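You operate a simulated robot arm through the tools that you are given. There is no shell and no other tool. Be economical: measure what you need, move in short steps, check, and stop when the job is done.

You run a simulated robot arm. Do the job below in one go: nothing can be reset, and whatever is moved stays where it is left.

JOB
In the dryer cabinet, set the ramp dial to 3 and the trip dial to 10.
Fine: main switch off and its lock pin down first, and left so; shut and latch the door again.

The check looks at the end state, three seconds after you hand in, the way a careful person would. Anything else that was tipped, shoved, dropped, spilled or broken makes it a failure.

ROBOT AND FRAMES
A 7-joint arm with a two-finger parallel gripper, hanging from a carriage that runs on a gantry, over the field with the corners [358, 1020], [-872, 1371], [-1504, -840], [-273, -1191] (x, y) and turns from -5.568 to 6.44 rad about z. Base frame: it is fixed where the carriage stands at the start and does not move with it; the origin is on the floor, on the carriage's upright axis, x ahead of it, y to its left, z up. Units: mm, rad, N and s.
With the tool pointing down near the work surface it reaches from about 100 to 500 mm from the robot's upright axis, wherever it stands. Its first joint turns from -2.496 to 2.496 rad. Places, roughly: cover latch [500, -700, 1200]; dryer cabinet door [800, 900, 500]; dryer cabinet latch [700, 600, 800]; dryer lock pin [700, 300, 800]; dryer main switch [700, 300, 700]; dryer speed dial [500, -200, 900]; dryer vent clamp lever [0, -2300, 1100]; gate handwheel [300, -900, 1000]; heat dial [400, -400, 900]; ramp dial [1000, 700, 700]; trip dial [1100, 900, 600]. Payload 1.57 kg.
The TCP is the grasp point between the finger pads, 30 mm short of the fingertips. In the tool frame z runs along the fingers and y along their closing line. The gripper opens to 110 mm. The fingers are 24 mm wide and 12 mm thick; the gripper's body (48 by 112 mm) begins 78 mm behind the TCP.
Orientation is that of the tool frame in the base frame, as a unit quaternion [x, y, z, w]. With the fingers straight down and closing along the base's y, the tool's x points along the base's -x, its y along +y and its z along -z.

CONTROLS
- The arm moves only by the tool arm_command. Its arguments are lists of equal length, an entry for each row: "travel": the shift along the tool's x, y, z in mm, a list of three; "dr": the turn, a rotation vector about the tool's x, y, z in rad, a list of three. In form: {"travel": [[dx, dy, dz], ...], "dr": [[rx, ry, rz], ...]}. A call has 1 to 12 rows; each row is the pose to reach, as a shift and turn from the pose commanded when the call began, along the tool's axes at that moment. "jaw" is the gripper command, from -1 (shut) to 1 (fully open), values between in proportion, set as the call begins (left out, the last holds). Rows are played at 5 a second. More than 50 mm and 0.15 rad between two rows, or a gripper value outside its range, and nothing of the call is played. A pose out of reach is approached as far as the arm can. The call stops where the force on the tool passes 90 N (or 10 N more than at its start, if that is more) or the arm is blocked; 0.2 s more then pass. The fingers move at their own pace (about 45 mm/s each) and stop on an object; they squeeze with about 26 N. The grip force told is the motor's: it shows also when the fingers shut on nothing. Time passes only in rows, and 0.2 s behind the last, so rows that repeat a pose let the fingers close. It gives the time, the measured TCP pose, the force on the tool (base axes), the opening and the grip force at its end, in the units of the frame above (readings bear some noise), with the torque about the TCP (base axes, N m) and any sound that the robot's microphone picked up, and new pictures: "show" is both (left out), scene, wrist or none.
- Cameras (640 x 400 px; columns grow to the right, rows downward): "scene" is now at [274.6, -15, 1716.8]; the picture's right is [-0.29, -0.96, 0.00], its down [-0.89, 0.27, -0.36] and it looks along [0.35, -0.10, -0.93] (base axes); focal length 219 px, centre (320, 200). "wrist" rides on the gripper at [70, 16, -141] in the tool frame; the picture's right is [-0.23, 0.97, 0.00], its down [-0.86, -0.20, -0.48] and it looks along [-0.47, -0.11, 0.88] (tool axes); focal length 222 px, centre (320, 200). There is no depth. A picture from a camera that has moved, and an enlarged one, comes with that camera's place and axes in the base frame and with its lens.
- slide_trunk(by): slides the trunk up (or, below 0, down) by that many mm; the arm and the scene camera ride with it, the base frame stays. It gives what a move gives, with no picture.
- steer(legs): drives the robot by 1 to 6 legs, each [ahead, left, turn to the left] in mm, mm and rad, along the robot's own axes; the way and the turn of a leg run together, so that a leg with both is an arc; at most 1500 mm and 3.142 rad a leg. The arm and the cameras ride along, it lands a little off, and it stops where it bumps. It keeps to its track: a leg is cut to what the track allows. It gives what a move gives, and a new picture of the scene camera.
- aim_head(pan, tilt): turns the head with the scene camera to pan (to the left, within 2.705 rad either way) and tilt (down, from -0.506 to 1.204), counted from straight ahead of the robot. It gives what a move gives, and a new picture of the scene camera.
- zoom(camera, box): a new picture of the part [left, top, right, bottom] of that camera's present view, enlarged. It takes no simulated time.
- finish_job(): hands the job in; it is judged then, once.

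Work in short steps. Places have to be worked out from the pictures, the camera data and where the tool is seen: move nearer, look again, correct. Check each grasp and each placing, and mend what went wrong. You have 120 turns and 260 pictures in all, those below and enlarged ones among them. Open the gripper and draw the arm clear of the work before you hand the job in, unless the task says otherwise; then end with one line.

The tools are called after ">>>" as a command line: name --argument value ..., lists and objects as JSON in quotes. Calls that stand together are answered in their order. arm_command: Moves the arm, as the interface text tells. Its arguments: {"type":"object","properties":{"travel":{"type":"array","items":{"type":"array","items":{"type":"number"}}},"dr":{"type":"array","items":{"type":"array","items":{"type":"number"}}},"jaw":{"type":"number"},"show":{"type":"string","enum":["both","scene","wrist","none"]}},"required":["travel","dr"]} The other tools are called the same way: slide_trunk (by) slides the trunk up or down; steer (legs) drives the base; aim_head (pan, tilt) turns the head that bears the scene camera; zoom (camera, box) takes an enlarged picture of a part of a camera's view; finish_job () hands the job in.

At the start:

```text
clock: 0.0
ee_pos: [292.8, 525.4, 961.9]
orientation: [0.0, 1.0, 0.0, 0.0]
wrist_force: [0.5, 0.0, -0.1]
torque: [0.01, -0.01, 0.02]
width: 110.1
finger_force: 0.1
trunk travel left (down, up): [-410.0, 185.0]
robot x, y, heading: [0.8, -2.3, -0.0]
head pan, tilt: [-0.29, 1.201]
```

scene: 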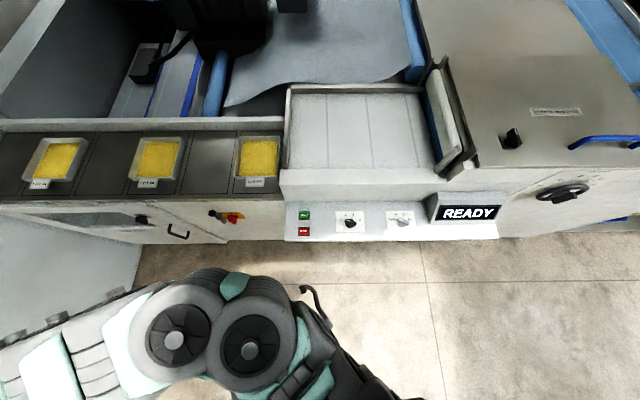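
wrist: 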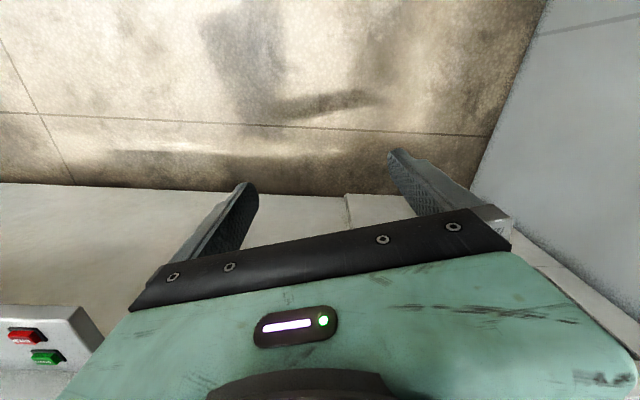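

The scene picture shows the cabinet front with the door, latch and a red/yellow main switch to the left. I turn the head toward it.

>>> aim_head --pan 0.75 --tilt 0.9

```text
clock: 1.3
ee_pos: [293.7, 526.3, 961.3]
orientation: [0.0, 1.0, 0.0, -0.001]
wrist_force: [-0.4, -0.5, 0.2]
torque: [-0.02, -0.01, 0.0]
width: 110.0
finger_force: 0.1
trunk travel left (down, up): [-410.0, 185.0]
robot x, y, heading: [2.7, 0.0, -0.001]
head pan, tilt: [0.75, 0.901]
camera scene: at [276.2, 52.3, 1736.6], right [0.68, -0.73, 0.0], down [-0.57, -0.53, -0.62], along [0.45, 0.42, -0.78], focal length 219 px, centre (320, 200)
```

scene: 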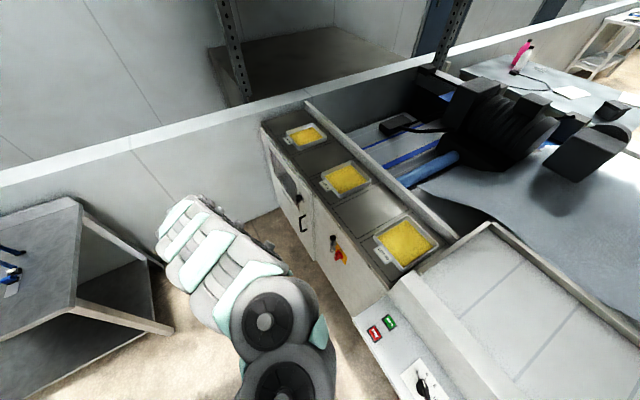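

>>> zoom --camera "scene" --box '[250, 110, 410, 310]'

```text
2.00 times, centred on (330, 210) of scene
camera zoom: at [276.2, 52.3, 1736.6], right [0.68, -0.73, 0.0], down [-0.57, -0.53, -0.62], along [0.45, 0.42, -0.78], focal length 438 px, centre (300, 180)
```

zoom: 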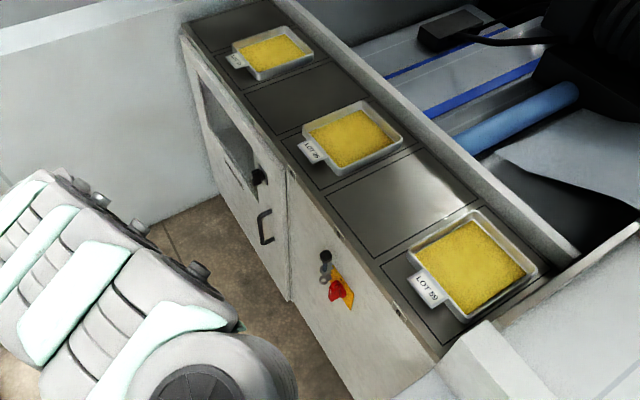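

The machine front is turned about -0.278 rad against the base frame. I square the robot to it and look again.

>>> steer --legs '[[0, 0, -0.278]]'

>>> aim_head --pan 0.8 --tilt 0.8

```text
clock: 2.6
ee_pos: [429.2, 422.4, 961.4]
orientation: [0.141, 0.99, 0.0, 0.0]
wrist_force: [-0.3, -0.5, -0.3]
torque: [0.01, 0.02, 0.0]
width: 110.0
finger_force: 0.0
trunk travel left (down, up): [-410.0, 185.0]
robot x, y, heading: [-1.1, -0.2, -0.283]
head pan, tilt: [0.75, 0.901]
camera scene: at [279.6, -26.5, 1736.7], right [0.45, -0.89, 0.0], down [-0.7, -0.35, -0.62], along [0.55, 0.28, -0.78], focal length 219 px, centre (320, 200)
```

scene: 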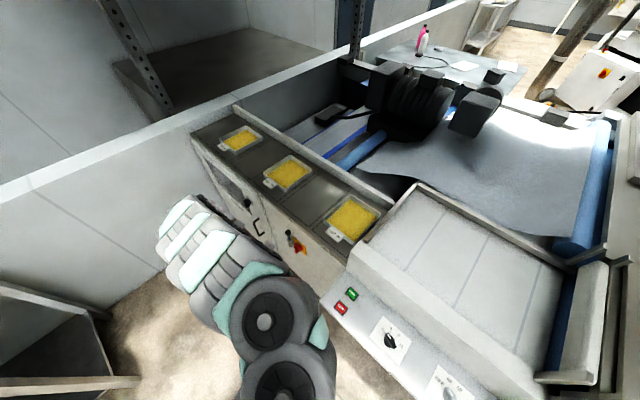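

```text
clock: 3.3
ee_pos: [428.7, 422.8, 960.1]
orientation: [0.14, 0.99, 0.0, 0.0]
wrist_force: [0.7, 0.4, -0.4]
torque: [0.01, -0.01, -0.02]
width: 109.9
finger_force: 0.1
trunk travel left (down, up): [-410.0, 185.0]
robot x, y, heading: [2.4, 0.9, -0.287]
head pan, tilt: [0.799, 0.799]
camera scene: at [282.4, -20.8, 1744.5], right [0.49, -0.87, 0.0], down [-0.62, -0.35, -0.7], along [0.61, 0.34, -0.72], focal length 219 px, centre (320, 200)
```

scene: 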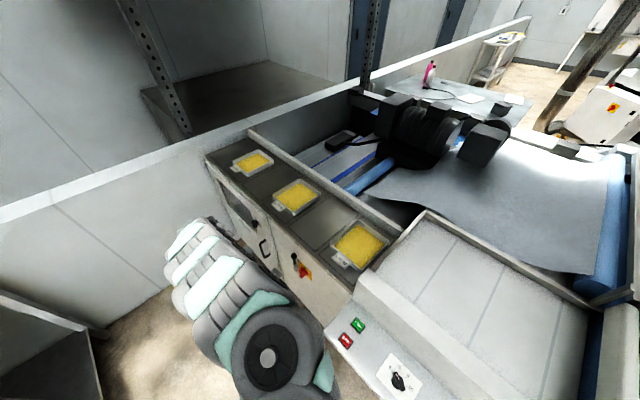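

I swing the tool to horizontal, pointing into the cabinet front, staying well off the front plane.

>>> arm_command --travel '[[-8, 0, 0], [-16, 0, 0], [-24, 0, 0], [-32, 0, 0], [-40, 0, 0], [-48, 0, 0], [-56, 0, 0], [-64, 0, 0], [-72, 0, 0], [-80, 0, 0], [-80, 0, 0], [-80, 0, 0]]' --dr '[[0, -0.131, 0], [0, -0.262, 0], [0, -0.393, 0], [0, -0.524, 0], [0, -0.654, 0], [0, -0.785, 0], [0, -0.916, 0], [0, -1.047, 0], [0, -1.178, 0], [0, -1.309, 0], [0, -1.44, 0], [0, -1.571, 0]]'

```text
clock: 5.9
ee_pos: [491.7, 382.4, 976.5]
orientation: [0.1, 0.699, -0.1, 0.701]
wrist_force: [0.5, -0.2, 0.2]
torque: [0.0, 0.06, -0.03]
width: 109.9
finger_force: 0.1
out of reach, approached as far as the arm can: row 12
trunk travel left (down, up): [-410.0, 185.0]
robot x, y, heading: [-1.4, -0.5, -0.282]
head pan, tilt: [0.799, 0.799]
camera scene: at [282.3, -21.1, 1744.5], right [0.49, -0.87, 0.0], down [-0.62, -0.35, -0.7], along [0.61, 0.34, -0.72], focal length 219 px, centre (320, 200)
camera wrist: at [361.1, 436.6, 905.5], right [0.27, 0.93, 0.23], down [-0.52, -0.06, 0.85], along [0.81, -0.35, 0.47], focal length 222 px, centre (320, 200)
```

scene: 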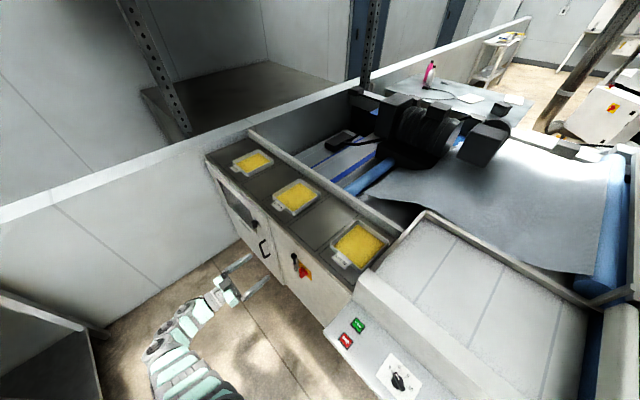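
wrist: 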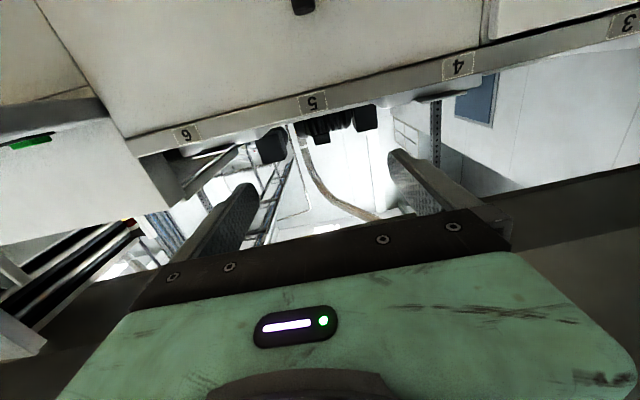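

The tool is now almost level. I lower the trunk so the wrist camera faces the switch.

>>> slide_trunk --by -230

>>> zoom --camera "wrist" --box '[0, 0, 640, 400]'

>>> aim_head --pan 0.8 --tilt 0.7

```text
clock: 8.3
ee_pos: [490.4, 383.6, 745.4]
orientation: [0.1, 0.7, -0.101, 0.7]
wrist_force: [0.1, -0.1, -0.3]
torque: [0.03, 0.02, -0.02]
width: 110.1
finger_force: 0.1
trunk travel left (down, up): [-180.0, 415.0]
robot x, y, heading: [1.8, 1.8, -0.285]
head pan, tilt: [0.799, 0.799]
```

```text
1.00 times, centred on (320, 200) of wrist (not enlarged: the box is as wide or as high as the picture)
camera zoom: at [360.6, 438.1, 675.7], right [0.27, 0.94, 0.23], down [-0.52, -0.06, 0.85], along [0.81, -0.35, 0.47], focal length 222 px, centre (320, 200)
```

zoom: 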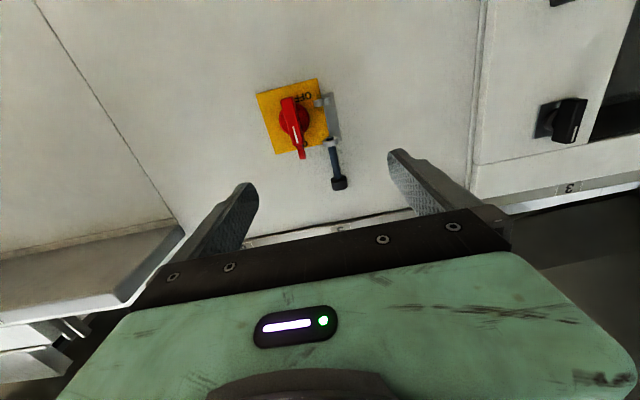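

```text
clock: 9.0
ee_pos: [492.2, 383.3, 745.9]
orientation: [0.1, 0.699, -0.1, 0.701]
wrist_force: [-0.2, 0.3, 0.3]
torque: [-0.03, -0.02, -0.03]
width: 110.0
finger_force: 0.0
trunk travel left (down, up): [-180.0, 415.0]
robot x, y, heading: [1.0, -3.0, -0.284]
head pan, tilt: [0.799, 0.7]
camera scene: at [286.1, -18.6, 1522.8], right [0.49, -0.87, 0.0], down [-0.56, -0.32, -0.76], along [0.67, 0.38, -0.64], focal length 219 px, centre (320, 200)
```

scene: 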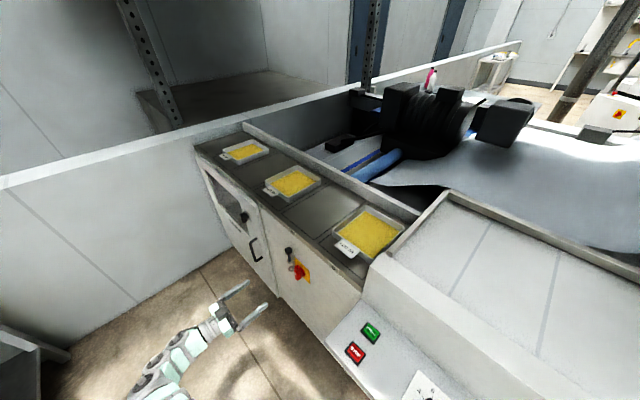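

>>> zoom --camera "wrist" --box '[230, 60, 390, 210]'

>>> zoom --camera "scene" --box '[200, 180, 360, 300]'

```text
2.67 times, centred on (310, 135) of wrist
camera zoom: at [360.5, 438.0, 675.6], right [0.27, 0.94, 0.23], down [-0.52, -0.06, 0.85], along [0.81, -0.35, 0.47], focal length 592 px, centre (347, 373)
```

zoom: 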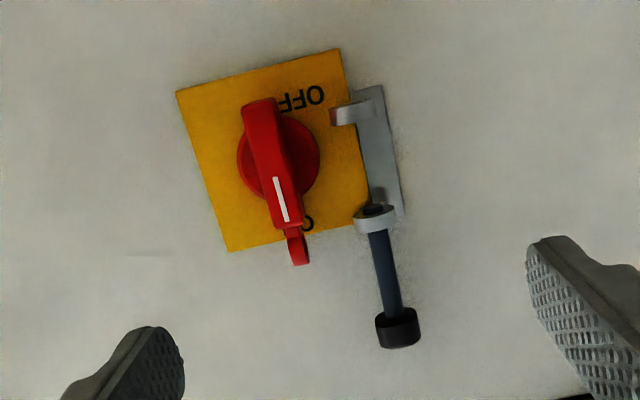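

```text
3.33 times, centred on (280, 240) of scene
camera zoom: at [286.1, -18.6, 1522.8], right [0.49, -0.87, 0.0], down [-0.56, -0.32, -0.76], along [0.67, 0.38, -0.64], focal length 730 px, centre (453, 67)
```

zoom: 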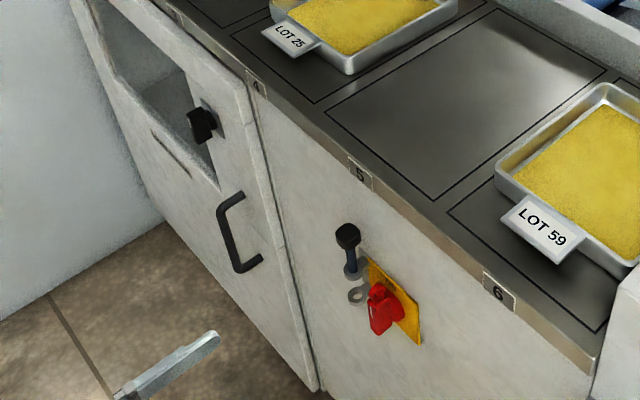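

The picture is upside down: the handle points up (ON), its lug must swing left between the two eyes of the lock bracket, and the pin then drops through. I close in in front of the switch with the jaws part open.

>>> arm_command --travel '[[12, -17, 20], [25, -34, 45], [25, -34, 65], [25, -34, 65]]' --dr '[[0, 0, 0], [0, 0, 0], [0, 0, 0], [0, 0, 0]]' --jaw 0.0

>>> zoom --camera "scene" --box '[240, 220, 340, 300]'

```text
clock: 10.0
ee_pos: [543.1, 333.0, 720.3]
orientation: [0.1, 0.7, -0.099, 0.7]
wrist_force: [-0.1, -0.4, 0.1]
torque: [0.02, 0.02, -0.01]
width: 55.0
finger_force: 0.0
trunk travel left (down, up): [-180.0, 415.0]
robot x, y, heading: [-1.7, 1.3, -0.283]
head pan, tilt: [0.799, 0.7]
camera scene: at [286.1, -18.6, 1522.8], right [0.49, -0.87, 0.0], down [-0.56, -0.32, -0.76], along [0.67, 0.38, -0.64], focal length 219 px, centre (320, 200)
camera wrist: at [413.3, 387.6, 650.1], right [0.27, 0.94, 0.23], down [-0.52, -0.06, 0.86], along [0.81, -0.35, 0.47], focal length 222 px, centre (320, 200)
```

scene: 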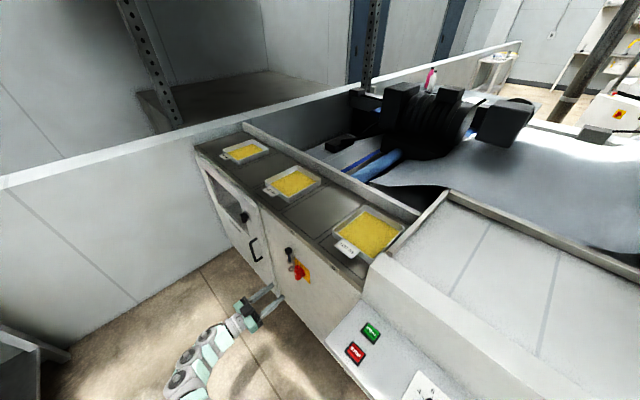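
wrist: 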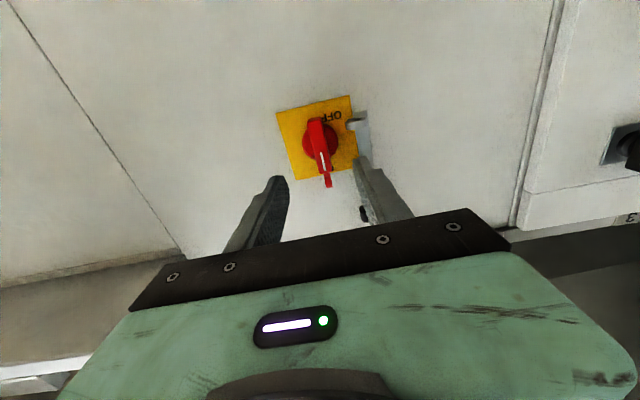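

```text
5.00 times, centred on (290, 260) of scene
camera zoom: at [286.1, -18.6, 1522.8], right [0.49, -0.87, 0.0], down [-0.56, -0.32, -0.76], along [0.67, 0.38, -0.64], focal length 1094 px, centre (470, -100)
```

zoom: 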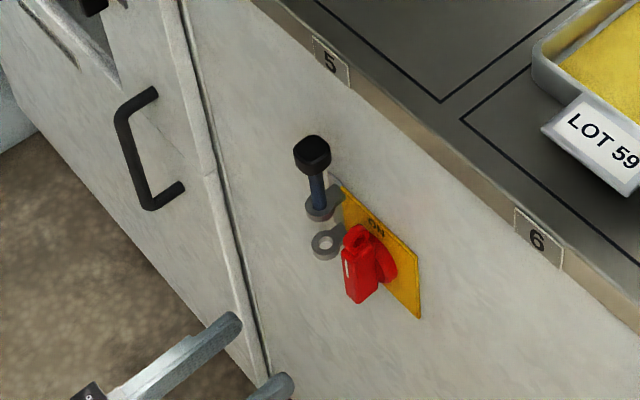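

Triangulating puts the switch axis near b 470 and z 716, the face about 130 mm past the TCP. I go in 65 mm and look.

>>> arm_command --travel '[[4, 1, 25], [4, 1, 50], [4, 1, 65], [4, 1, 65]]' --dr '[[0, 0, 0], [0, 0, 0], [0, 0, 0], [0, 0, 0]]' --show "wrist"

>>> zoom --camera "scene" --box '[260, 230, 340, 294]'

>>> zoom --camera "wrist" --box '[220, 100, 420, 225]'

```text
clock: 11.0
ee_pos: [606.0, 315.6, 717.8]
orientation: [0.1, 0.7, -0.099, 0.7]
wrist_force: [-0.8, 0.6, -0.4]
torque: [-0.01, 0.0, 0.0]
width: 54.9
finger_force: 0.0
trunk travel left (down, up): [-180.0, 415.0]
robot x, y, heading: [3.3, -0.7, -0.283]
head pan, tilt: [0.799, 0.7]
camera wrist: at [475.6, 370.0, 647.3], right [0.27, 0.93, 0.23], down [-0.52, -0.06, 0.85], along [0.81, -0.35, 0.47], focal length 222 px, centre (320, 200)
```

wrist: 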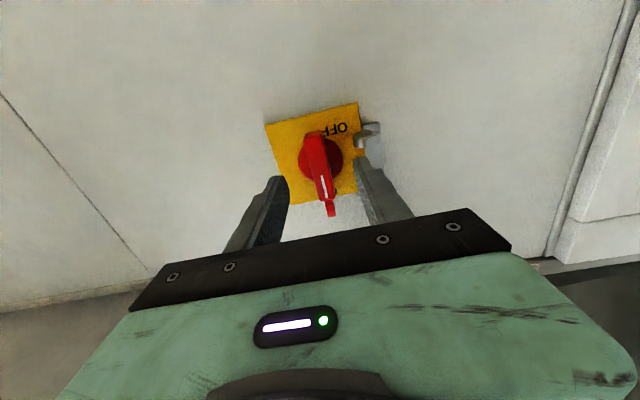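

```text
6.25 times, centred on (300, 262) of scene
camera zoom: at [286.1, -18.6, 1522.8], right [0.49, -0.87, 0.0], down [-0.56, -0.32, -0.76], along [0.67, 0.38, -0.64], focal length 1368 px, centre (445, -188)
```

zoom: 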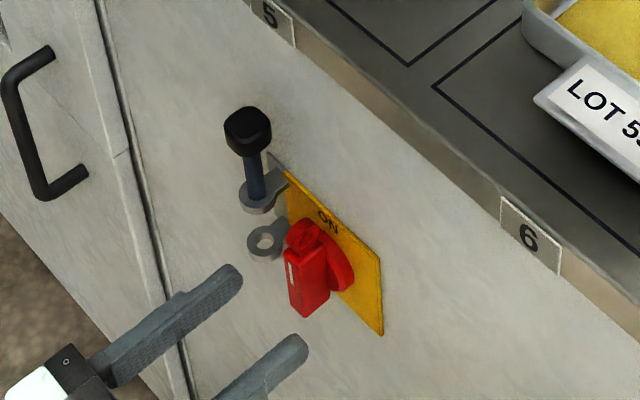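

```text
3.20 times, centred on (320, 162) of wrist
camera zoom: at [475.6, 370.0, 647.3], right [0.27, 0.93, 0.23], down [-0.52, -0.06, 0.85], along [0.81, -0.35, 0.47], focal length 711 px, centre (320, 320)
```

zoom: 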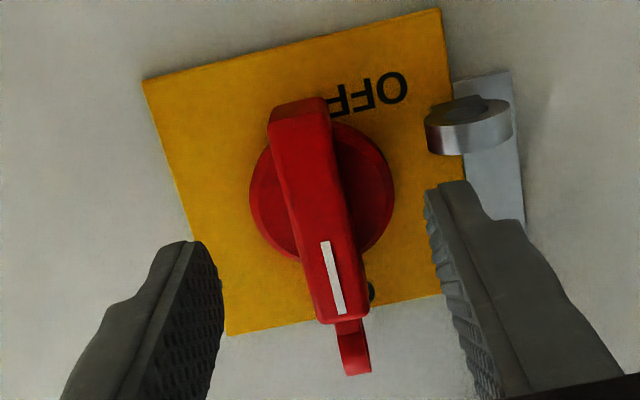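

Re-triangulating, the disc's front lies near a 572, still 45 mm past the fingertips. I advance 36 mm and look.

>>> arm_command --travel '[[-1, -1, 18], [-1, -1, 36], [-1, -1, 36]]' --dr '[[0, 0, 0], [0, 0, 0], [0, 0, 0]]' --show "none"

>>> zoom --camera "scene" --box '[260, 230, 340, 294]'

>>> zoom --camera "wrist" --box '[220, 100, 420, 225]'

```text
clock: 11.8
ee_pos: [640.2, 305.1, 718.2]
orientation: [0.1, 0.7, -0.101, 0.7]
wrist_force: [0.0, 0.3, 0.6]
torque: [0.02, -0.01, 0.02]
width: 55.2
finger_force: 0.1
trunk travel left (down, up): [-180.0, 415.0]
robot x, y, heading: [0.4, 0.9, -0.286]
head pan, tilt: [0.799, 0.7]
```

```text
6.25 times, centred on (300, 262) of scene
camera zoom: at [286.0, -18.6, 1522.8], right [0.49, -0.87, 0.0], down [-0.56, -0.32, -0.76], along [0.67, 0.38, -0.64], focal length 1368 px, centre (445, -188)
```

zoom: 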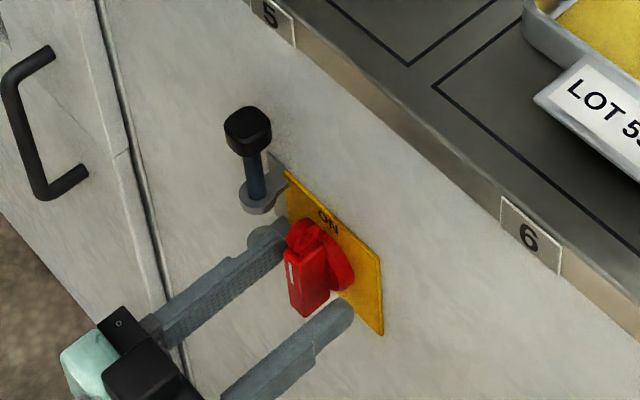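

```text
3.20 times, centred on (320, 162) of wrist
camera zoom: at [510.1, 358.3, 647.8], right [0.27, 0.94, 0.23], down [-0.52, -0.06, 0.86], along [0.81, -0.35, 0.47], focal length 711 px, centre (320, 320)
```

zoom: 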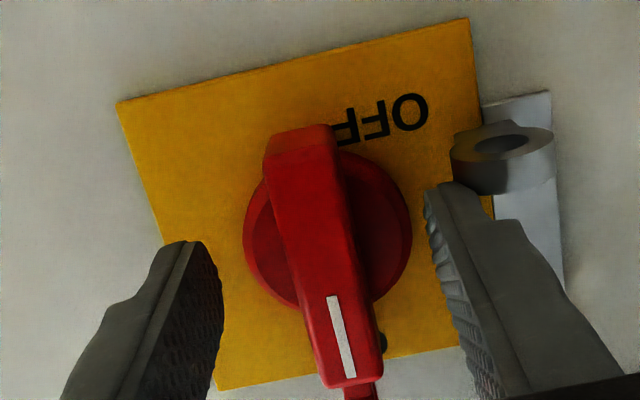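

The fingertips straddle the handle. I close on it.

>>> arm_command --travel '[[0, 0, 0], [0, 0, 0], [0, 0, 0], [0, 0, 0], [0, 0, 0]]' --dr '[[0, 0, 0], [0, 0, 0], [0, 0, 0], [0, 0, 0], [0, 0, 0]]' --jaw -1 --show "wrist"

```text
clock: 13.0
ee_pos: [640.3, 305.4, 717.8]
orientation: [0.099, 0.7, -0.1, 0.7]
wrist_force: [3.8, 3.8, -4.2]
torque: [-0.06, -0.03, 0.51]
width: 16.9
finger_force: 31.9
trunk travel left (down, up): [-180.0, 415.0]
robot x, y, heading: [1.6, 3.5, -0.284]
head pan, tilt: [0.799, 0.7]
camera wrist: at [510.5, 359.7, 648.2], right [0.27, 0.94, 0.23], down [-0.52, -0.06, 0.86], along [0.81, -0.35, 0.47], focal length 222 px, centre (320, 200)
```

wrist: 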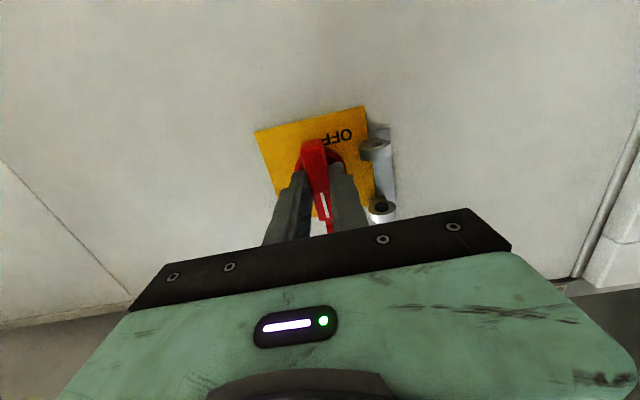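

Gripped at 17 mm. I turn counter-clockwise (seen from the front) by half a radian and check.

>>> arm_command --travel '[[0, 0, 0], [0, 0, 0], [0, 0, 0], [0, 0, 0]]' --dr '[[0, 0, -0.13], [0, 0, -0.26], [0, 0, -0.39], [0, 0, -0.52]]' --show "wrist"

>>> zoom --camera "scene" --box '[260, 230, 340, 294]'

```text
clock: 14.0
ee_pos: [641.6, 304.8, 718.4]
orientation: [-0.083, 0.702, -0.277, 0.651]
wrist_force: [-4.5, -1.0, 6.7]
torque: [0.04, -0.08, 0.57]
width: 17.0
finger_force: 31.4
trunk travel left (down, up): [-180.0, 415.0]
robot x, y, heading: [1.8, -0.1, -0.283]
head pan, tilt: [0.799, 0.7]
camera wrist: at [500.2, 323.9, 649.2], right [0.27, 0.92, -0.29], down [-0.39, 0.38, 0.84], along [0.88, -0.11, 0.46], focal length 222 px, centre (320, 200)
```

wrist: 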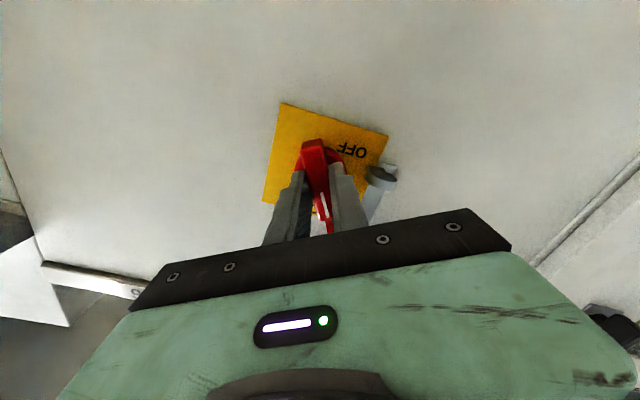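

```text
6.25 times, centred on (300, 262) of scene
camera zoom: at [285.9, -18.7, 1522.9], right [0.49, -0.87, 0.0], down [-0.56, -0.32, -0.76], along [0.67, 0.38, -0.64], focal length 1368 px, centre (445, -188)
```

zoom: 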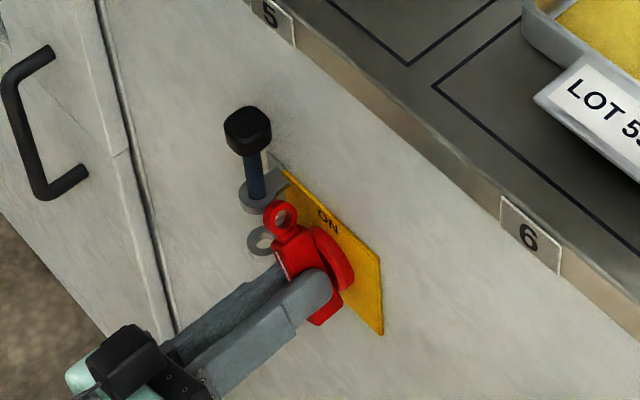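

It turns the right way and the lug heads for the bracket. I turn the remaining 1.05 rad.

>>> arm_command --travel '[[0, 0, 0], [0, 0, 0], [0, 0, 0], [0, 0, 0], [0, 0, 0], [0, 0, 0], [0, 0, 0], [0, 0, 0], [0, 0, 0]]' --dr '[[0, 0, -0.13], [0, 0, -0.26], [0, 0, -0.39], [0, 0, -0.52], [0, 0, -0.65], [0, 0, -0.78], [0, 0, -0.91], [0, 0, -1.05], [0, 0, -1.05]]' --show "wrist"

>>> zoom --camera "scene" --box '[260, 230, 340, 294]'

```text
clock: 16.0
ee_pos: [641.0, 303.9, 720.4]
orientation: [0.424, -0.565, 0.567, -0.424]
wrist_force: [-21.3, -11.2, 40.2]
torque: [-0.15, -0.66, -0.51]
width: 16.8
finger_force: 32.2
trunk travel left (down, up): [-180.0, 415.0]
robot x, y, heading: [0.1, 1.5, -0.279]
head pan, tilt: [0.799, 0.7]
camera wrist: at [486.3, 276.0, 702.5], right [0.07, 0.22, -0.97], down [-0.22, 0.96, 0.2], along [0.97, 0.2, 0.11], focal length 222 px, centre (320, 200)
```

wrist: 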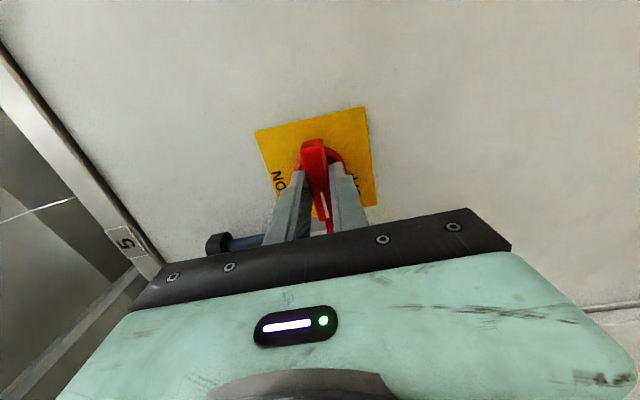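

```text
6.25 times, centred on (300, 262) of scene
camera zoom: at [285.5, -19.0, 1522.9], right [0.49, -0.87, 0.0], down [-0.56, -0.32, -0.76], along [0.66, 0.38, -0.64], focal length 1368 px, centre (445, -188)
```

zoom: 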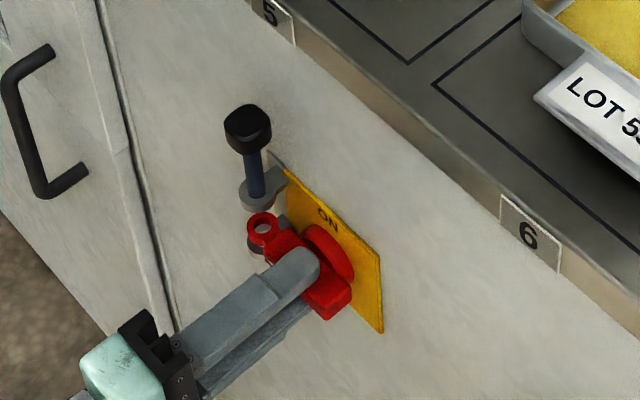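

The handle now points left with the lug between the eyes. I open and draw back straight.

>>> arm_command --travel '[[0, 0, 0], [0, 0, 0], [0, 0, 0], [0, 0, -40], [0, 0, -80]]' --dr '[[0, 0, 0], [0, 0, 0], [0, 0, 0], [0, 0, 0], [0, 0, 0]]' --jaw -0.2 --show "wrist"

>>> zoom --camera "scene" --box '[260, 230, 340, 294]'

>>> zoom --camera "wrist" --box '[200, 100, 400, 225]'

```text
clock: 17.2
ee_pos: [561.2, 328.9, 719.1]
orientation: [-0.425, 0.566, -0.564, 0.425]
wrist_force: [0.3, 0.2, 0.1]
torque: [-0.01, 0.01, 0.02]
width: 44.0
finger_force: 0.0
trunk travel left (down, up): [-180.0, 415.0]
robot x, y, heading: [-0.5, 2.6, -0.283]
head pan, tilt: [0.799, 0.7]
camera wrist: at [407.8, 301.0, 701.7], right [0.06, 0.22, -0.97], down [-0.22, 0.95, 0.2], along [0.97, 0.2, 0.11], focal length 222 px, centre (320, 200)
```

wrist: 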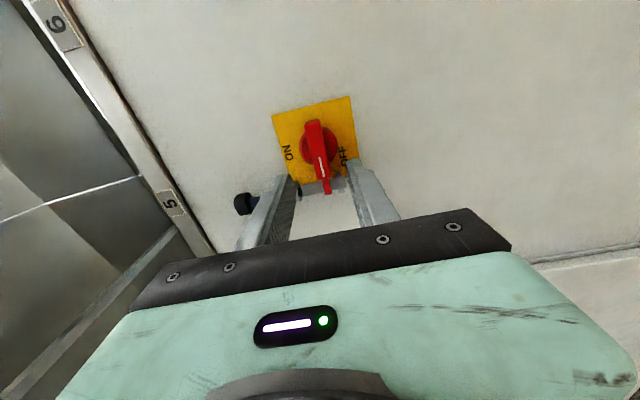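

```text
6.25 times, centred on (300, 262) of scene
camera zoom: at [285.7, -18.5, 1522.7], right [0.49, -0.87, 0.0], down [-0.56, -0.32, -0.76], along [0.66, 0.38, -0.64], focal length 1368 px, centre (445, -188)
```

zoom: 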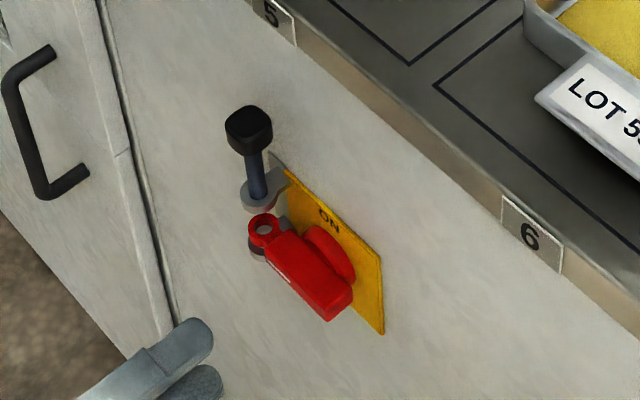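

```text
3.20 times, centred on (300, 162) of wrist
camera zoom: at [407.8, 301.0, 701.7], right [0.06, 0.22, -0.97], down [-0.22, 0.95, 0.2], along [0.97, 0.2, 0.11], focal length 711 px, centre (384, 320)
```

zoom: 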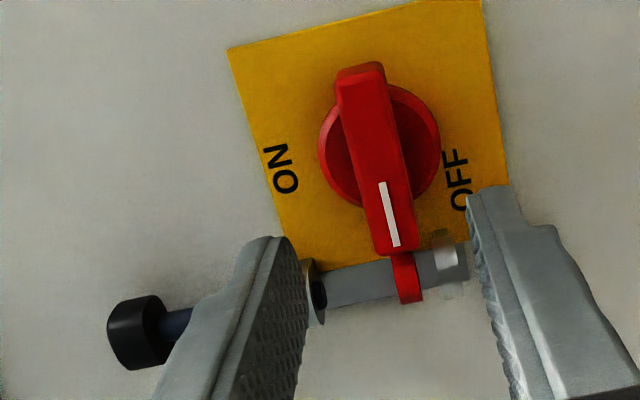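

Switch reads OFF. Pin head triangulates to about b 514, a 557, z 829. I close the jaws, rise above it and come forward over it.

>>> arm_command --travel '[[-15, -50, 0], [-30, -100, 0], [-44, -150, 0], [-44, -155, 40], [-44, -155, 85], [-44, -155, 85]]' --dr '[[0, 0, 0], [0, 0, 0], [0, 0, 0], [0, 0, 0], [0, 0, 0], [0, 0, 0]]' --jaw -1 --show "wrist"

>>> zoom --camera "scene" --box '[260, 220, 340, 284]'

```text
refused: row 1 steps farther than a row can; nothing moved
```

```text
6.25 times, centred on (300, 252) of scene
camera zoom: at [285.7, -18.5, 1522.7], right [0.49, -0.87, 0.0], down [-0.56, -0.32, -0.76], along [0.66, 0.38, -0.64], focal length 1368 px, centre (445, -125)
```

zoom: 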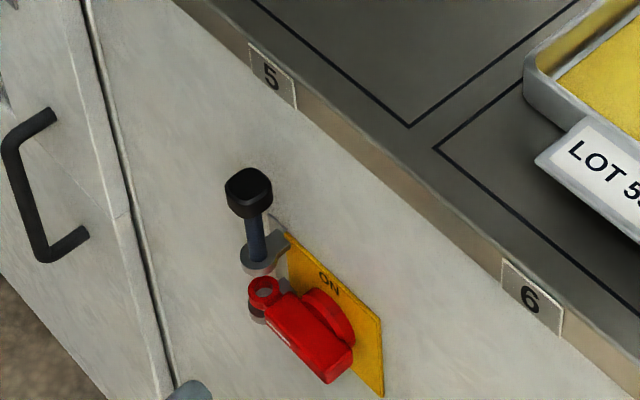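

Nothing moved; a row was a shade too long. Same move with shorter rows.

>>> arm_command --travel '[[-11, -40, 0], [-22, -80, 0], [-33, -120, 0], [-44, -155, 0], [-44, -155, 40], [-44, -155, 85], [-44, -155, 85]]' --dr '[[0, 0, 0], [0, 0, 0], [0, 0, 0], [0, 0, 0], [0, 0, 0], [0, 0, 0], [0, 0, 0]]' --jaw -1 --show "wrist"

>>> zoom --camera "scene" --box '[260, 220, 340, 284]'

```text
clock: 18.8
ee_pos: [657.7, 344.8, 871.2]
orientation: [-0.424, 0.566, -0.564, 0.425]
wrist_force: [-1.1, 0.2, -0.3]
torque: [0.02, 0.0, 0.0]
width: 0.0
finger_force: 21.5
trunk travel left (down, up): [-180.0, 415.0]
robot x, y, heading: [0.8, 0.6, -0.287]
head pan, tilt: [0.799, 0.7]
camera wrist: at [503.4, 316.1, 854.5], right [0.06, 0.22, -0.97], down [-0.22, 0.95, 0.2], along [0.97, 0.2, 0.11], focal length 222 px, centre (320, 200)
```

wrist: 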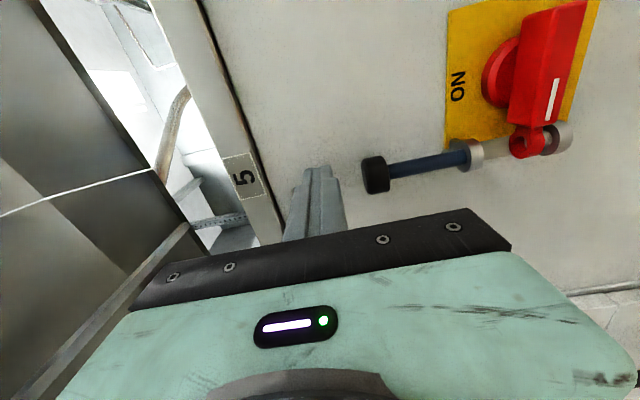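

```text
6.25 times, centred on (300, 252) of scene
camera zoom: at [286.1, -18.6, 1522.8], right [0.49, -0.87, 0.0], down [-0.56, -0.32, -0.76], along [0.67, 0.38, -0.64], focal length 1368 px, centre (445, -125)
```

zoom: 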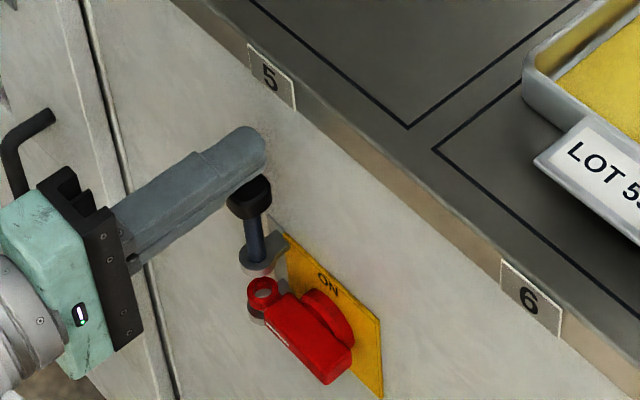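

The fingers sit right over the pin head. I press down in small steps.

>>> arm_command --travel '[[0, 10, 0], [0, 20, 0], [0, 30, 0], [0, 40, 0], [0, 50, 0], [0, 50, 0]]' --dr '[[0, 0, 0], [0, 0, 0], [0, 0, 0], [0, 0, 0], [0, 0, 0], [0, 0, 0]]' --show "wrist"

>>> zoom --camera "scene" --box '[260, 220, 340, 284]'

```text
clock: 20.2
ee_pos: [658.5, 347.1, 822.7]
orientation: [0.423, -0.566, 0.566, -0.424]
wrist_force: [0.1, 0.8, 0.6]
torque: [0.03, 0.01, 0.02]
width: 0.0
finger_force: 21.4
trunk travel left (down, up): [-180.0, 415.0]
robot x, y, heading: [0.2, 0.5, -0.285]
head pan, tilt: [0.799, 0.7]
camera wrist: at [503.1, 318.5, 805.6], right [0.06, 0.22, -0.97], down [-0.22, 0.95, 0.2], along [0.97, 0.2, 0.11], focal length 222 px, centre (320, 200)
```

wrist: 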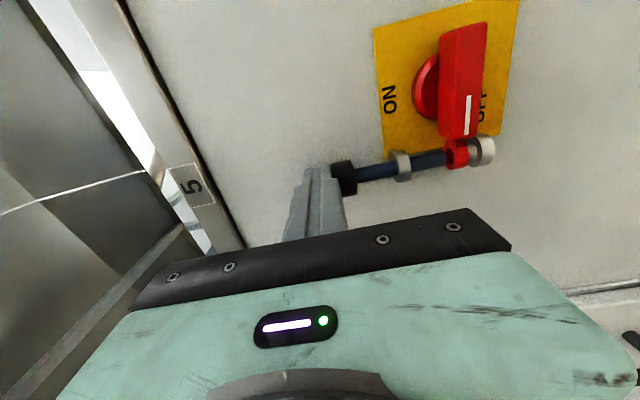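

```text
6.25 times, centred on (300, 252) of scene
camera zoom: at [286.2, -18.6, 1522.8], right [0.49, -0.87, 0.0], down [-0.56, -0.32, -0.77], along [0.67, 0.38, -0.64], focal length 1368 px, centre (445, -125)
```

zoom: 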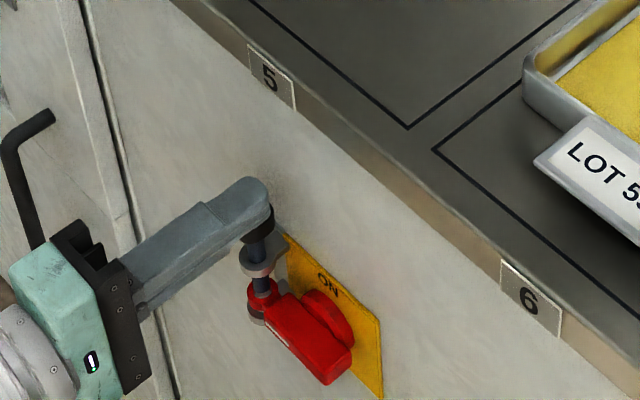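

The pin slides through the lug. It has some way left to the eye; I keep pressing until it resists.

>>> arm_command --travel '[[0, 8, 0], [0, 16, 0], [0, 24, 0], [0, 30, 0], [0, 36, 0], [0, 42, 0]]' --dr '[[0, 0, 0], [0, 0, 0], [0, 0, 0], [0, 0, 0], [0, 0, 0], [0, 0, 0]]' --show "wrist"

>>> zoom --camera "scene" --box '[260, 220, 340, 284]'

```text
clock: 21.6
ee_pos: [658.9, 347.4, 795.7]
orientation: [0.415, -0.561, 0.572, -0.431]
wrist_force: [-13.5, -4.6, 18.5]
torque: [-0.14, 0.0, -0.09]
width: 0.0
finger_force: 21.5
trunk travel left (down, up): [-180.0, 415.0]
robot x, y, heading: [3.2, -3.5, -0.284]
head pan, tilt: [0.799, 0.7]
stopped in row 6: the force on the tool passed its limit at 98 N (the readings are from after the stop); the commanded pose is now the measured one
camera wrist: at [504.9, 319.1, 773.6], right [0.09, 0.22, -0.97], down [-0.22, 0.96, 0.19], along [0.97, 0.2, 0.14], focal length 222 px, centre (320, 200)
```

wrist: 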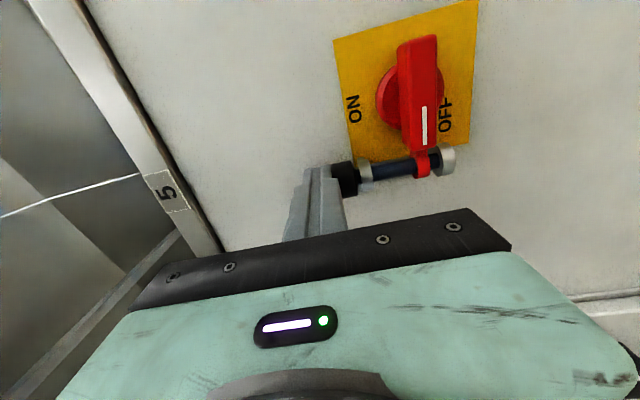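

```text
6.25 times, centred on (300, 252) of scene
camera zoom: at [284.6, -19.1, 1522.0], right [0.49, -0.87, 0.0], down [-0.56, -0.32, -0.76], along [0.66, 0.38, -0.64], focal length 1368 px, centre (445, -125)
```

zoom: 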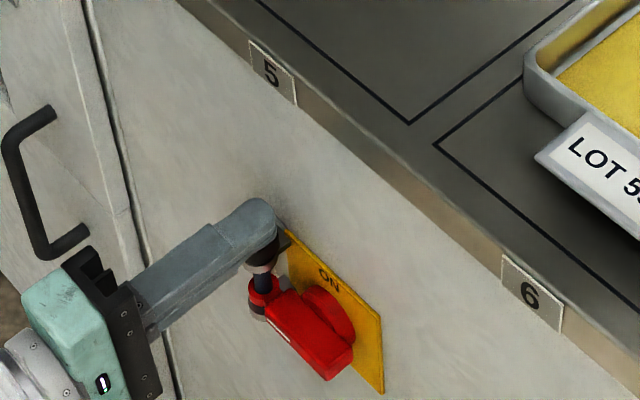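

The pin is seated (98 N, head down on the eye). I lift off, back out and level the tool's small tilt.

>>> arm_command --travel '[[0, -15, 0], [0, -15, -40], [0, -15, -80], [0, -15, -120]]' --dr '[[0, 0, 0], [0, 0, 0], [0, 0, 0], [0, 0, 0]]' --show "wrist"

>>> zoom --camera "scene" --box '[260, 220, 340, 284]'

```text
clock: 22.6
ee_pos: [543.7, 380.0, 804.6]
orientation: [0.416, -0.562, 0.571, -0.429]
wrist_force: [-0.5, 0.0, -0.9]
torque: [-0.04, -0.03, 0.01]
width: 0.0
finger_force: 21.2
trunk travel left (down, up): [-180.0, 415.0]
robot x, y, heading: [-1.9, 0.3, -0.285]
head pan, tilt: [0.799, 0.7]
camera wrist: at [389.1, 352.4, 784.8], right [0.09, 0.22, -0.97], down [-0.22, 0.96, 0.19], along [0.97, 0.2, 0.13], focal length 222 px, centre (320, 200)
```

wrist: 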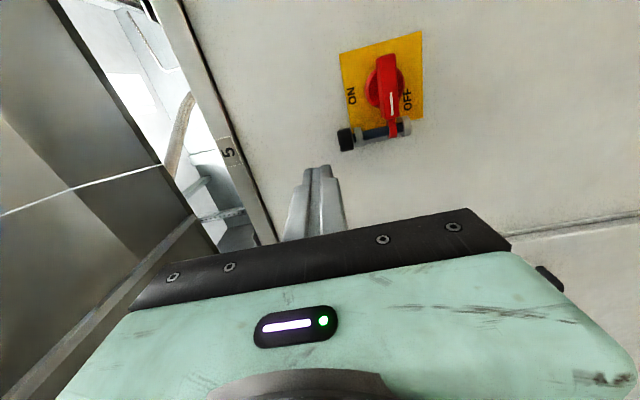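

```text
6.25 times, centred on (300, 252) of scene
camera zoom: at [285.2, -18.8, 1522.7], right [0.49, -0.87, 0.0], down [-0.56, -0.32, -0.76], along [0.66, 0.38, -0.64], focal length 1368 px, centre (445, -125)
```

zoom: 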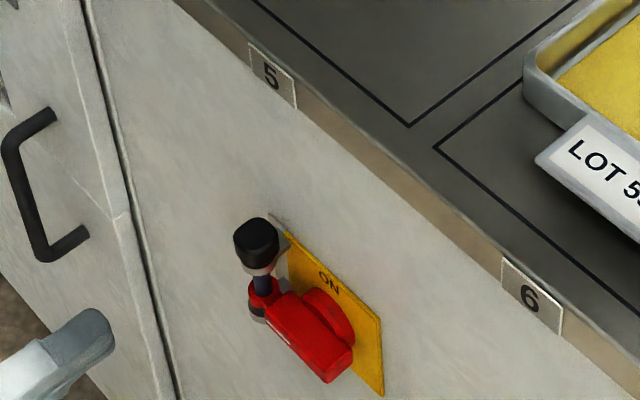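

Switch off and pin down are confirmed. Now I drive left toward the door's latch and roll the tool back upright.

>>> steer --legs '[[0, 300, 0]]'

>>> arm_command --travel '[[0, 0, 0], [0, 0, 0], [0, 0, 0], [0, 0, 0], [0, 0, 0], [0, 0, 0], [0, 0, 0], [0, 0, 0], [0, 0, 0], [0, 0, 0], [0, 0, 0], [0, 0, 0]]' --dr '[[0, 0, 0.131], [0, 0, 0.262], [0, 0, 0.393], [0, 0, 0.524], [0, 0, 0.654], [0, 0, 0.785], [0, 0, 0.916], [0, 0, 1.047], [0, 0, 1.178], [0, 0, 1.309], [0, 0, 1.44], [0, 0, 1.571]]'

```text
clock: 24.6
ee_pos: [625.8, 662.7, 805.0]
orientation: [0.417, -0.561, 0.571, -0.431]
wrist_force: [0.6, 0.1, -0.2]
torque: [0.01, -0.03, 0.01]
width: 0.0
finger_force: 20.8
trunk travel left (down, up): [-180.0, 415.0]
robot x, y, heading: [77.9, 282.6, -0.279]
head pan, tilt: [0.799, 0.7]
camera scene: at [367.3, 263.9, 1522.8], right [0.5, -0.87, 0.0], down [-0.56, -0.32, -0.77], along [0.66, 0.38, -0.64], focal length 219 px, centre (320, 200)
```

scene: 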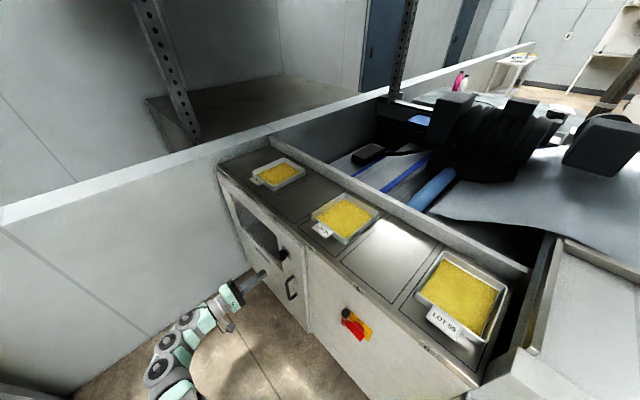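

```text
clock: 27.2
ee_pos: [624.4, 663.2, 806.4]
orientation: [0.103, 0.691, -0.099, 0.708]
wrist_force: [-0.1, -0.6, 0.3]
torque: [0.0, 0.0, -0.01]
width: 0.2
finger_force: 21.4
trunk travel left (down, up): [-180.0, 415.0]
robot x, y, heading: [81.4, 280.8, -0.282]
head pan, tilt: [0.799, 0.7]
camera scene: at [367.2, 263.7, 1522.8], right [0.5, -0.87, 0.0], down [-0.56, -0.32, -0.76], along [0.66, 0.38, -0.64], focal length 219 px, centre (320, 200)
camera wrist: at [496.5, 718.3, 732.6], right [0.27, 0.93, 0.24], down [-0.54, -0.06, 0.84], along [0.8, -0.35, 0.48], focal length 222 px, centre (320, 200)
```

scene: 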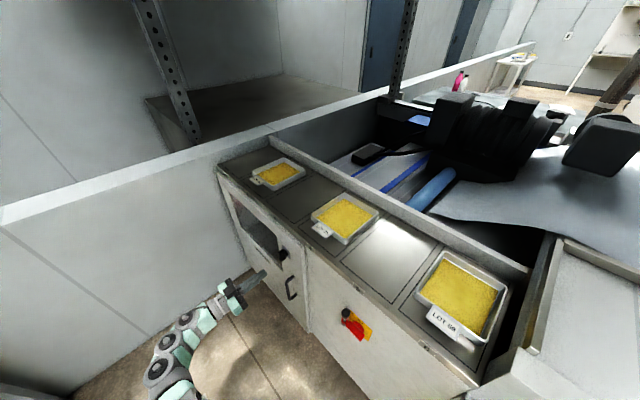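
wrist: 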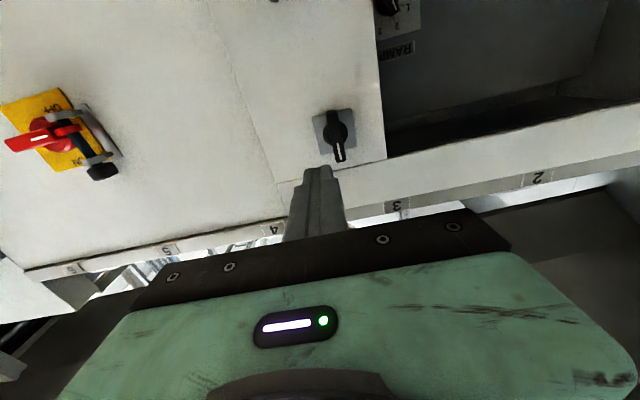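

>>> zoom --camera "wrist" --box '[260, 0, 480, 180]'

>>> zoom --camera "scene" --box '[210, 160, 350, 320]'

```text
2.22 times, centred on (370, 90) of wrist
camera zoom: at [496.5, 718.3, 732.6], right [0.27, 0.93, 0.24], down [-0.54, -0.06, 0.84], along [0.8, -0.35, 0.48], focal length 494 px, centre (209, 444)
```

zoom: 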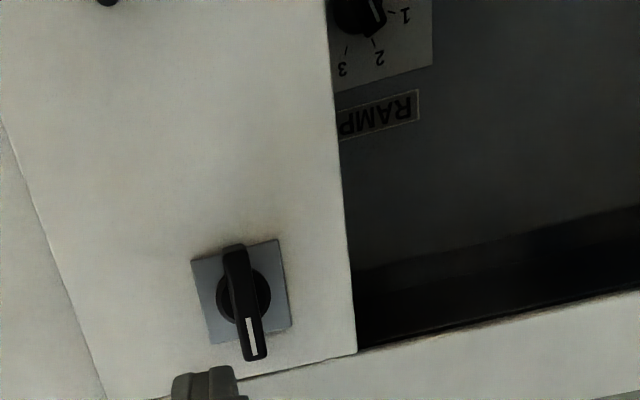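

```text
2.50 times, centred on (280, 240) of scene
camera zoom: at [367.2, 263.7, 1522.8], right [0.5, -0.87, 0.0], down [-0.56, -0.32, -0.76], along [0.66, 0.38, -0.64], focal length 547 px, centre (420, 100)
```

zoom: 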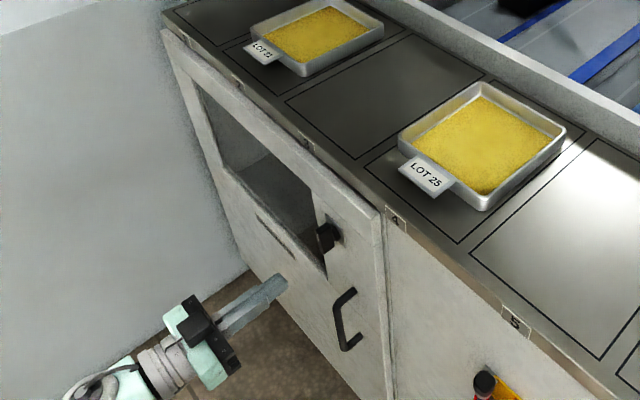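

The latch is a vertical quarter-turn handle at about b 830, z 803. I line up with open jaws 45 mm short of it.

>>> arm_command --travel '[[3, 10, 0], [3, 21, 20], [4, 21, 50], [5, 21, 75], [5, 21, 75]]' --dr '[[0, 0.01, 0], [0, 0.02, 0], [0, 0.02, 0], [0, 0.02, 0], [0, 0.02, 0]]' --jaw 0 --show "none"

>>> zoom --camera "wrist" --box '[200, 50, 440, 250]'

>>> zoom --camera "scene" --box '[230, 220, 330, 320]'

```text
clock: 28.4
ee_pos: [701.4, 660.8, 802.3]
orientation: [0.104, 0.698, -0.098, 0.701]
wrist_force: [0.2, 0.9, 0.2]
torque: [-0.02, 0.01, 0.04]
width: 54.9
finger_force: 0.0
trunk travel left (down, up): [-180.0, 415.0]
robot x, y, heading: [79.9, 284.5, -0.282]
head pan, tilt: [0.799, 0.7]
```

```text
2.00 times, centred on (320, 150) of wrist
camera zoom: at [571.8, 716.6, 731.0], right [0.27, 0.93, 0.23], down [-0.52, -0.06, 0.85], along [0.81, -0.36, 0.47], focal length 444 px, centre (320, 300)
```

zoom: 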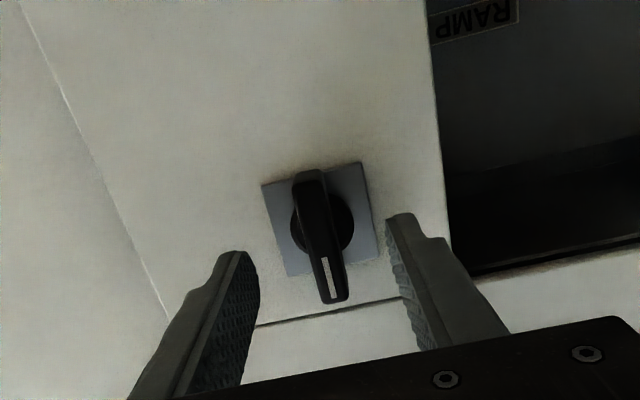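

```text
4.00 times, centred on (280, 270) of scene
camera zoom: at [367.2, 263.8, 1522.8], right [0.5, -0.87, 0.0], down [-0.56, -0.32, -0.76], along [0.66, 0.38, -0.64], focal length 875 px, centre (480, -80)
```

zoom: 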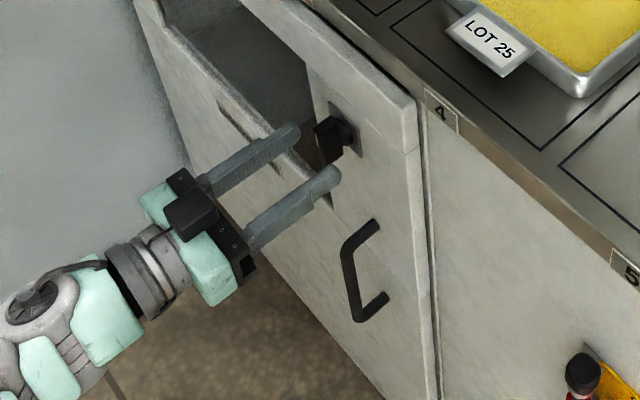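

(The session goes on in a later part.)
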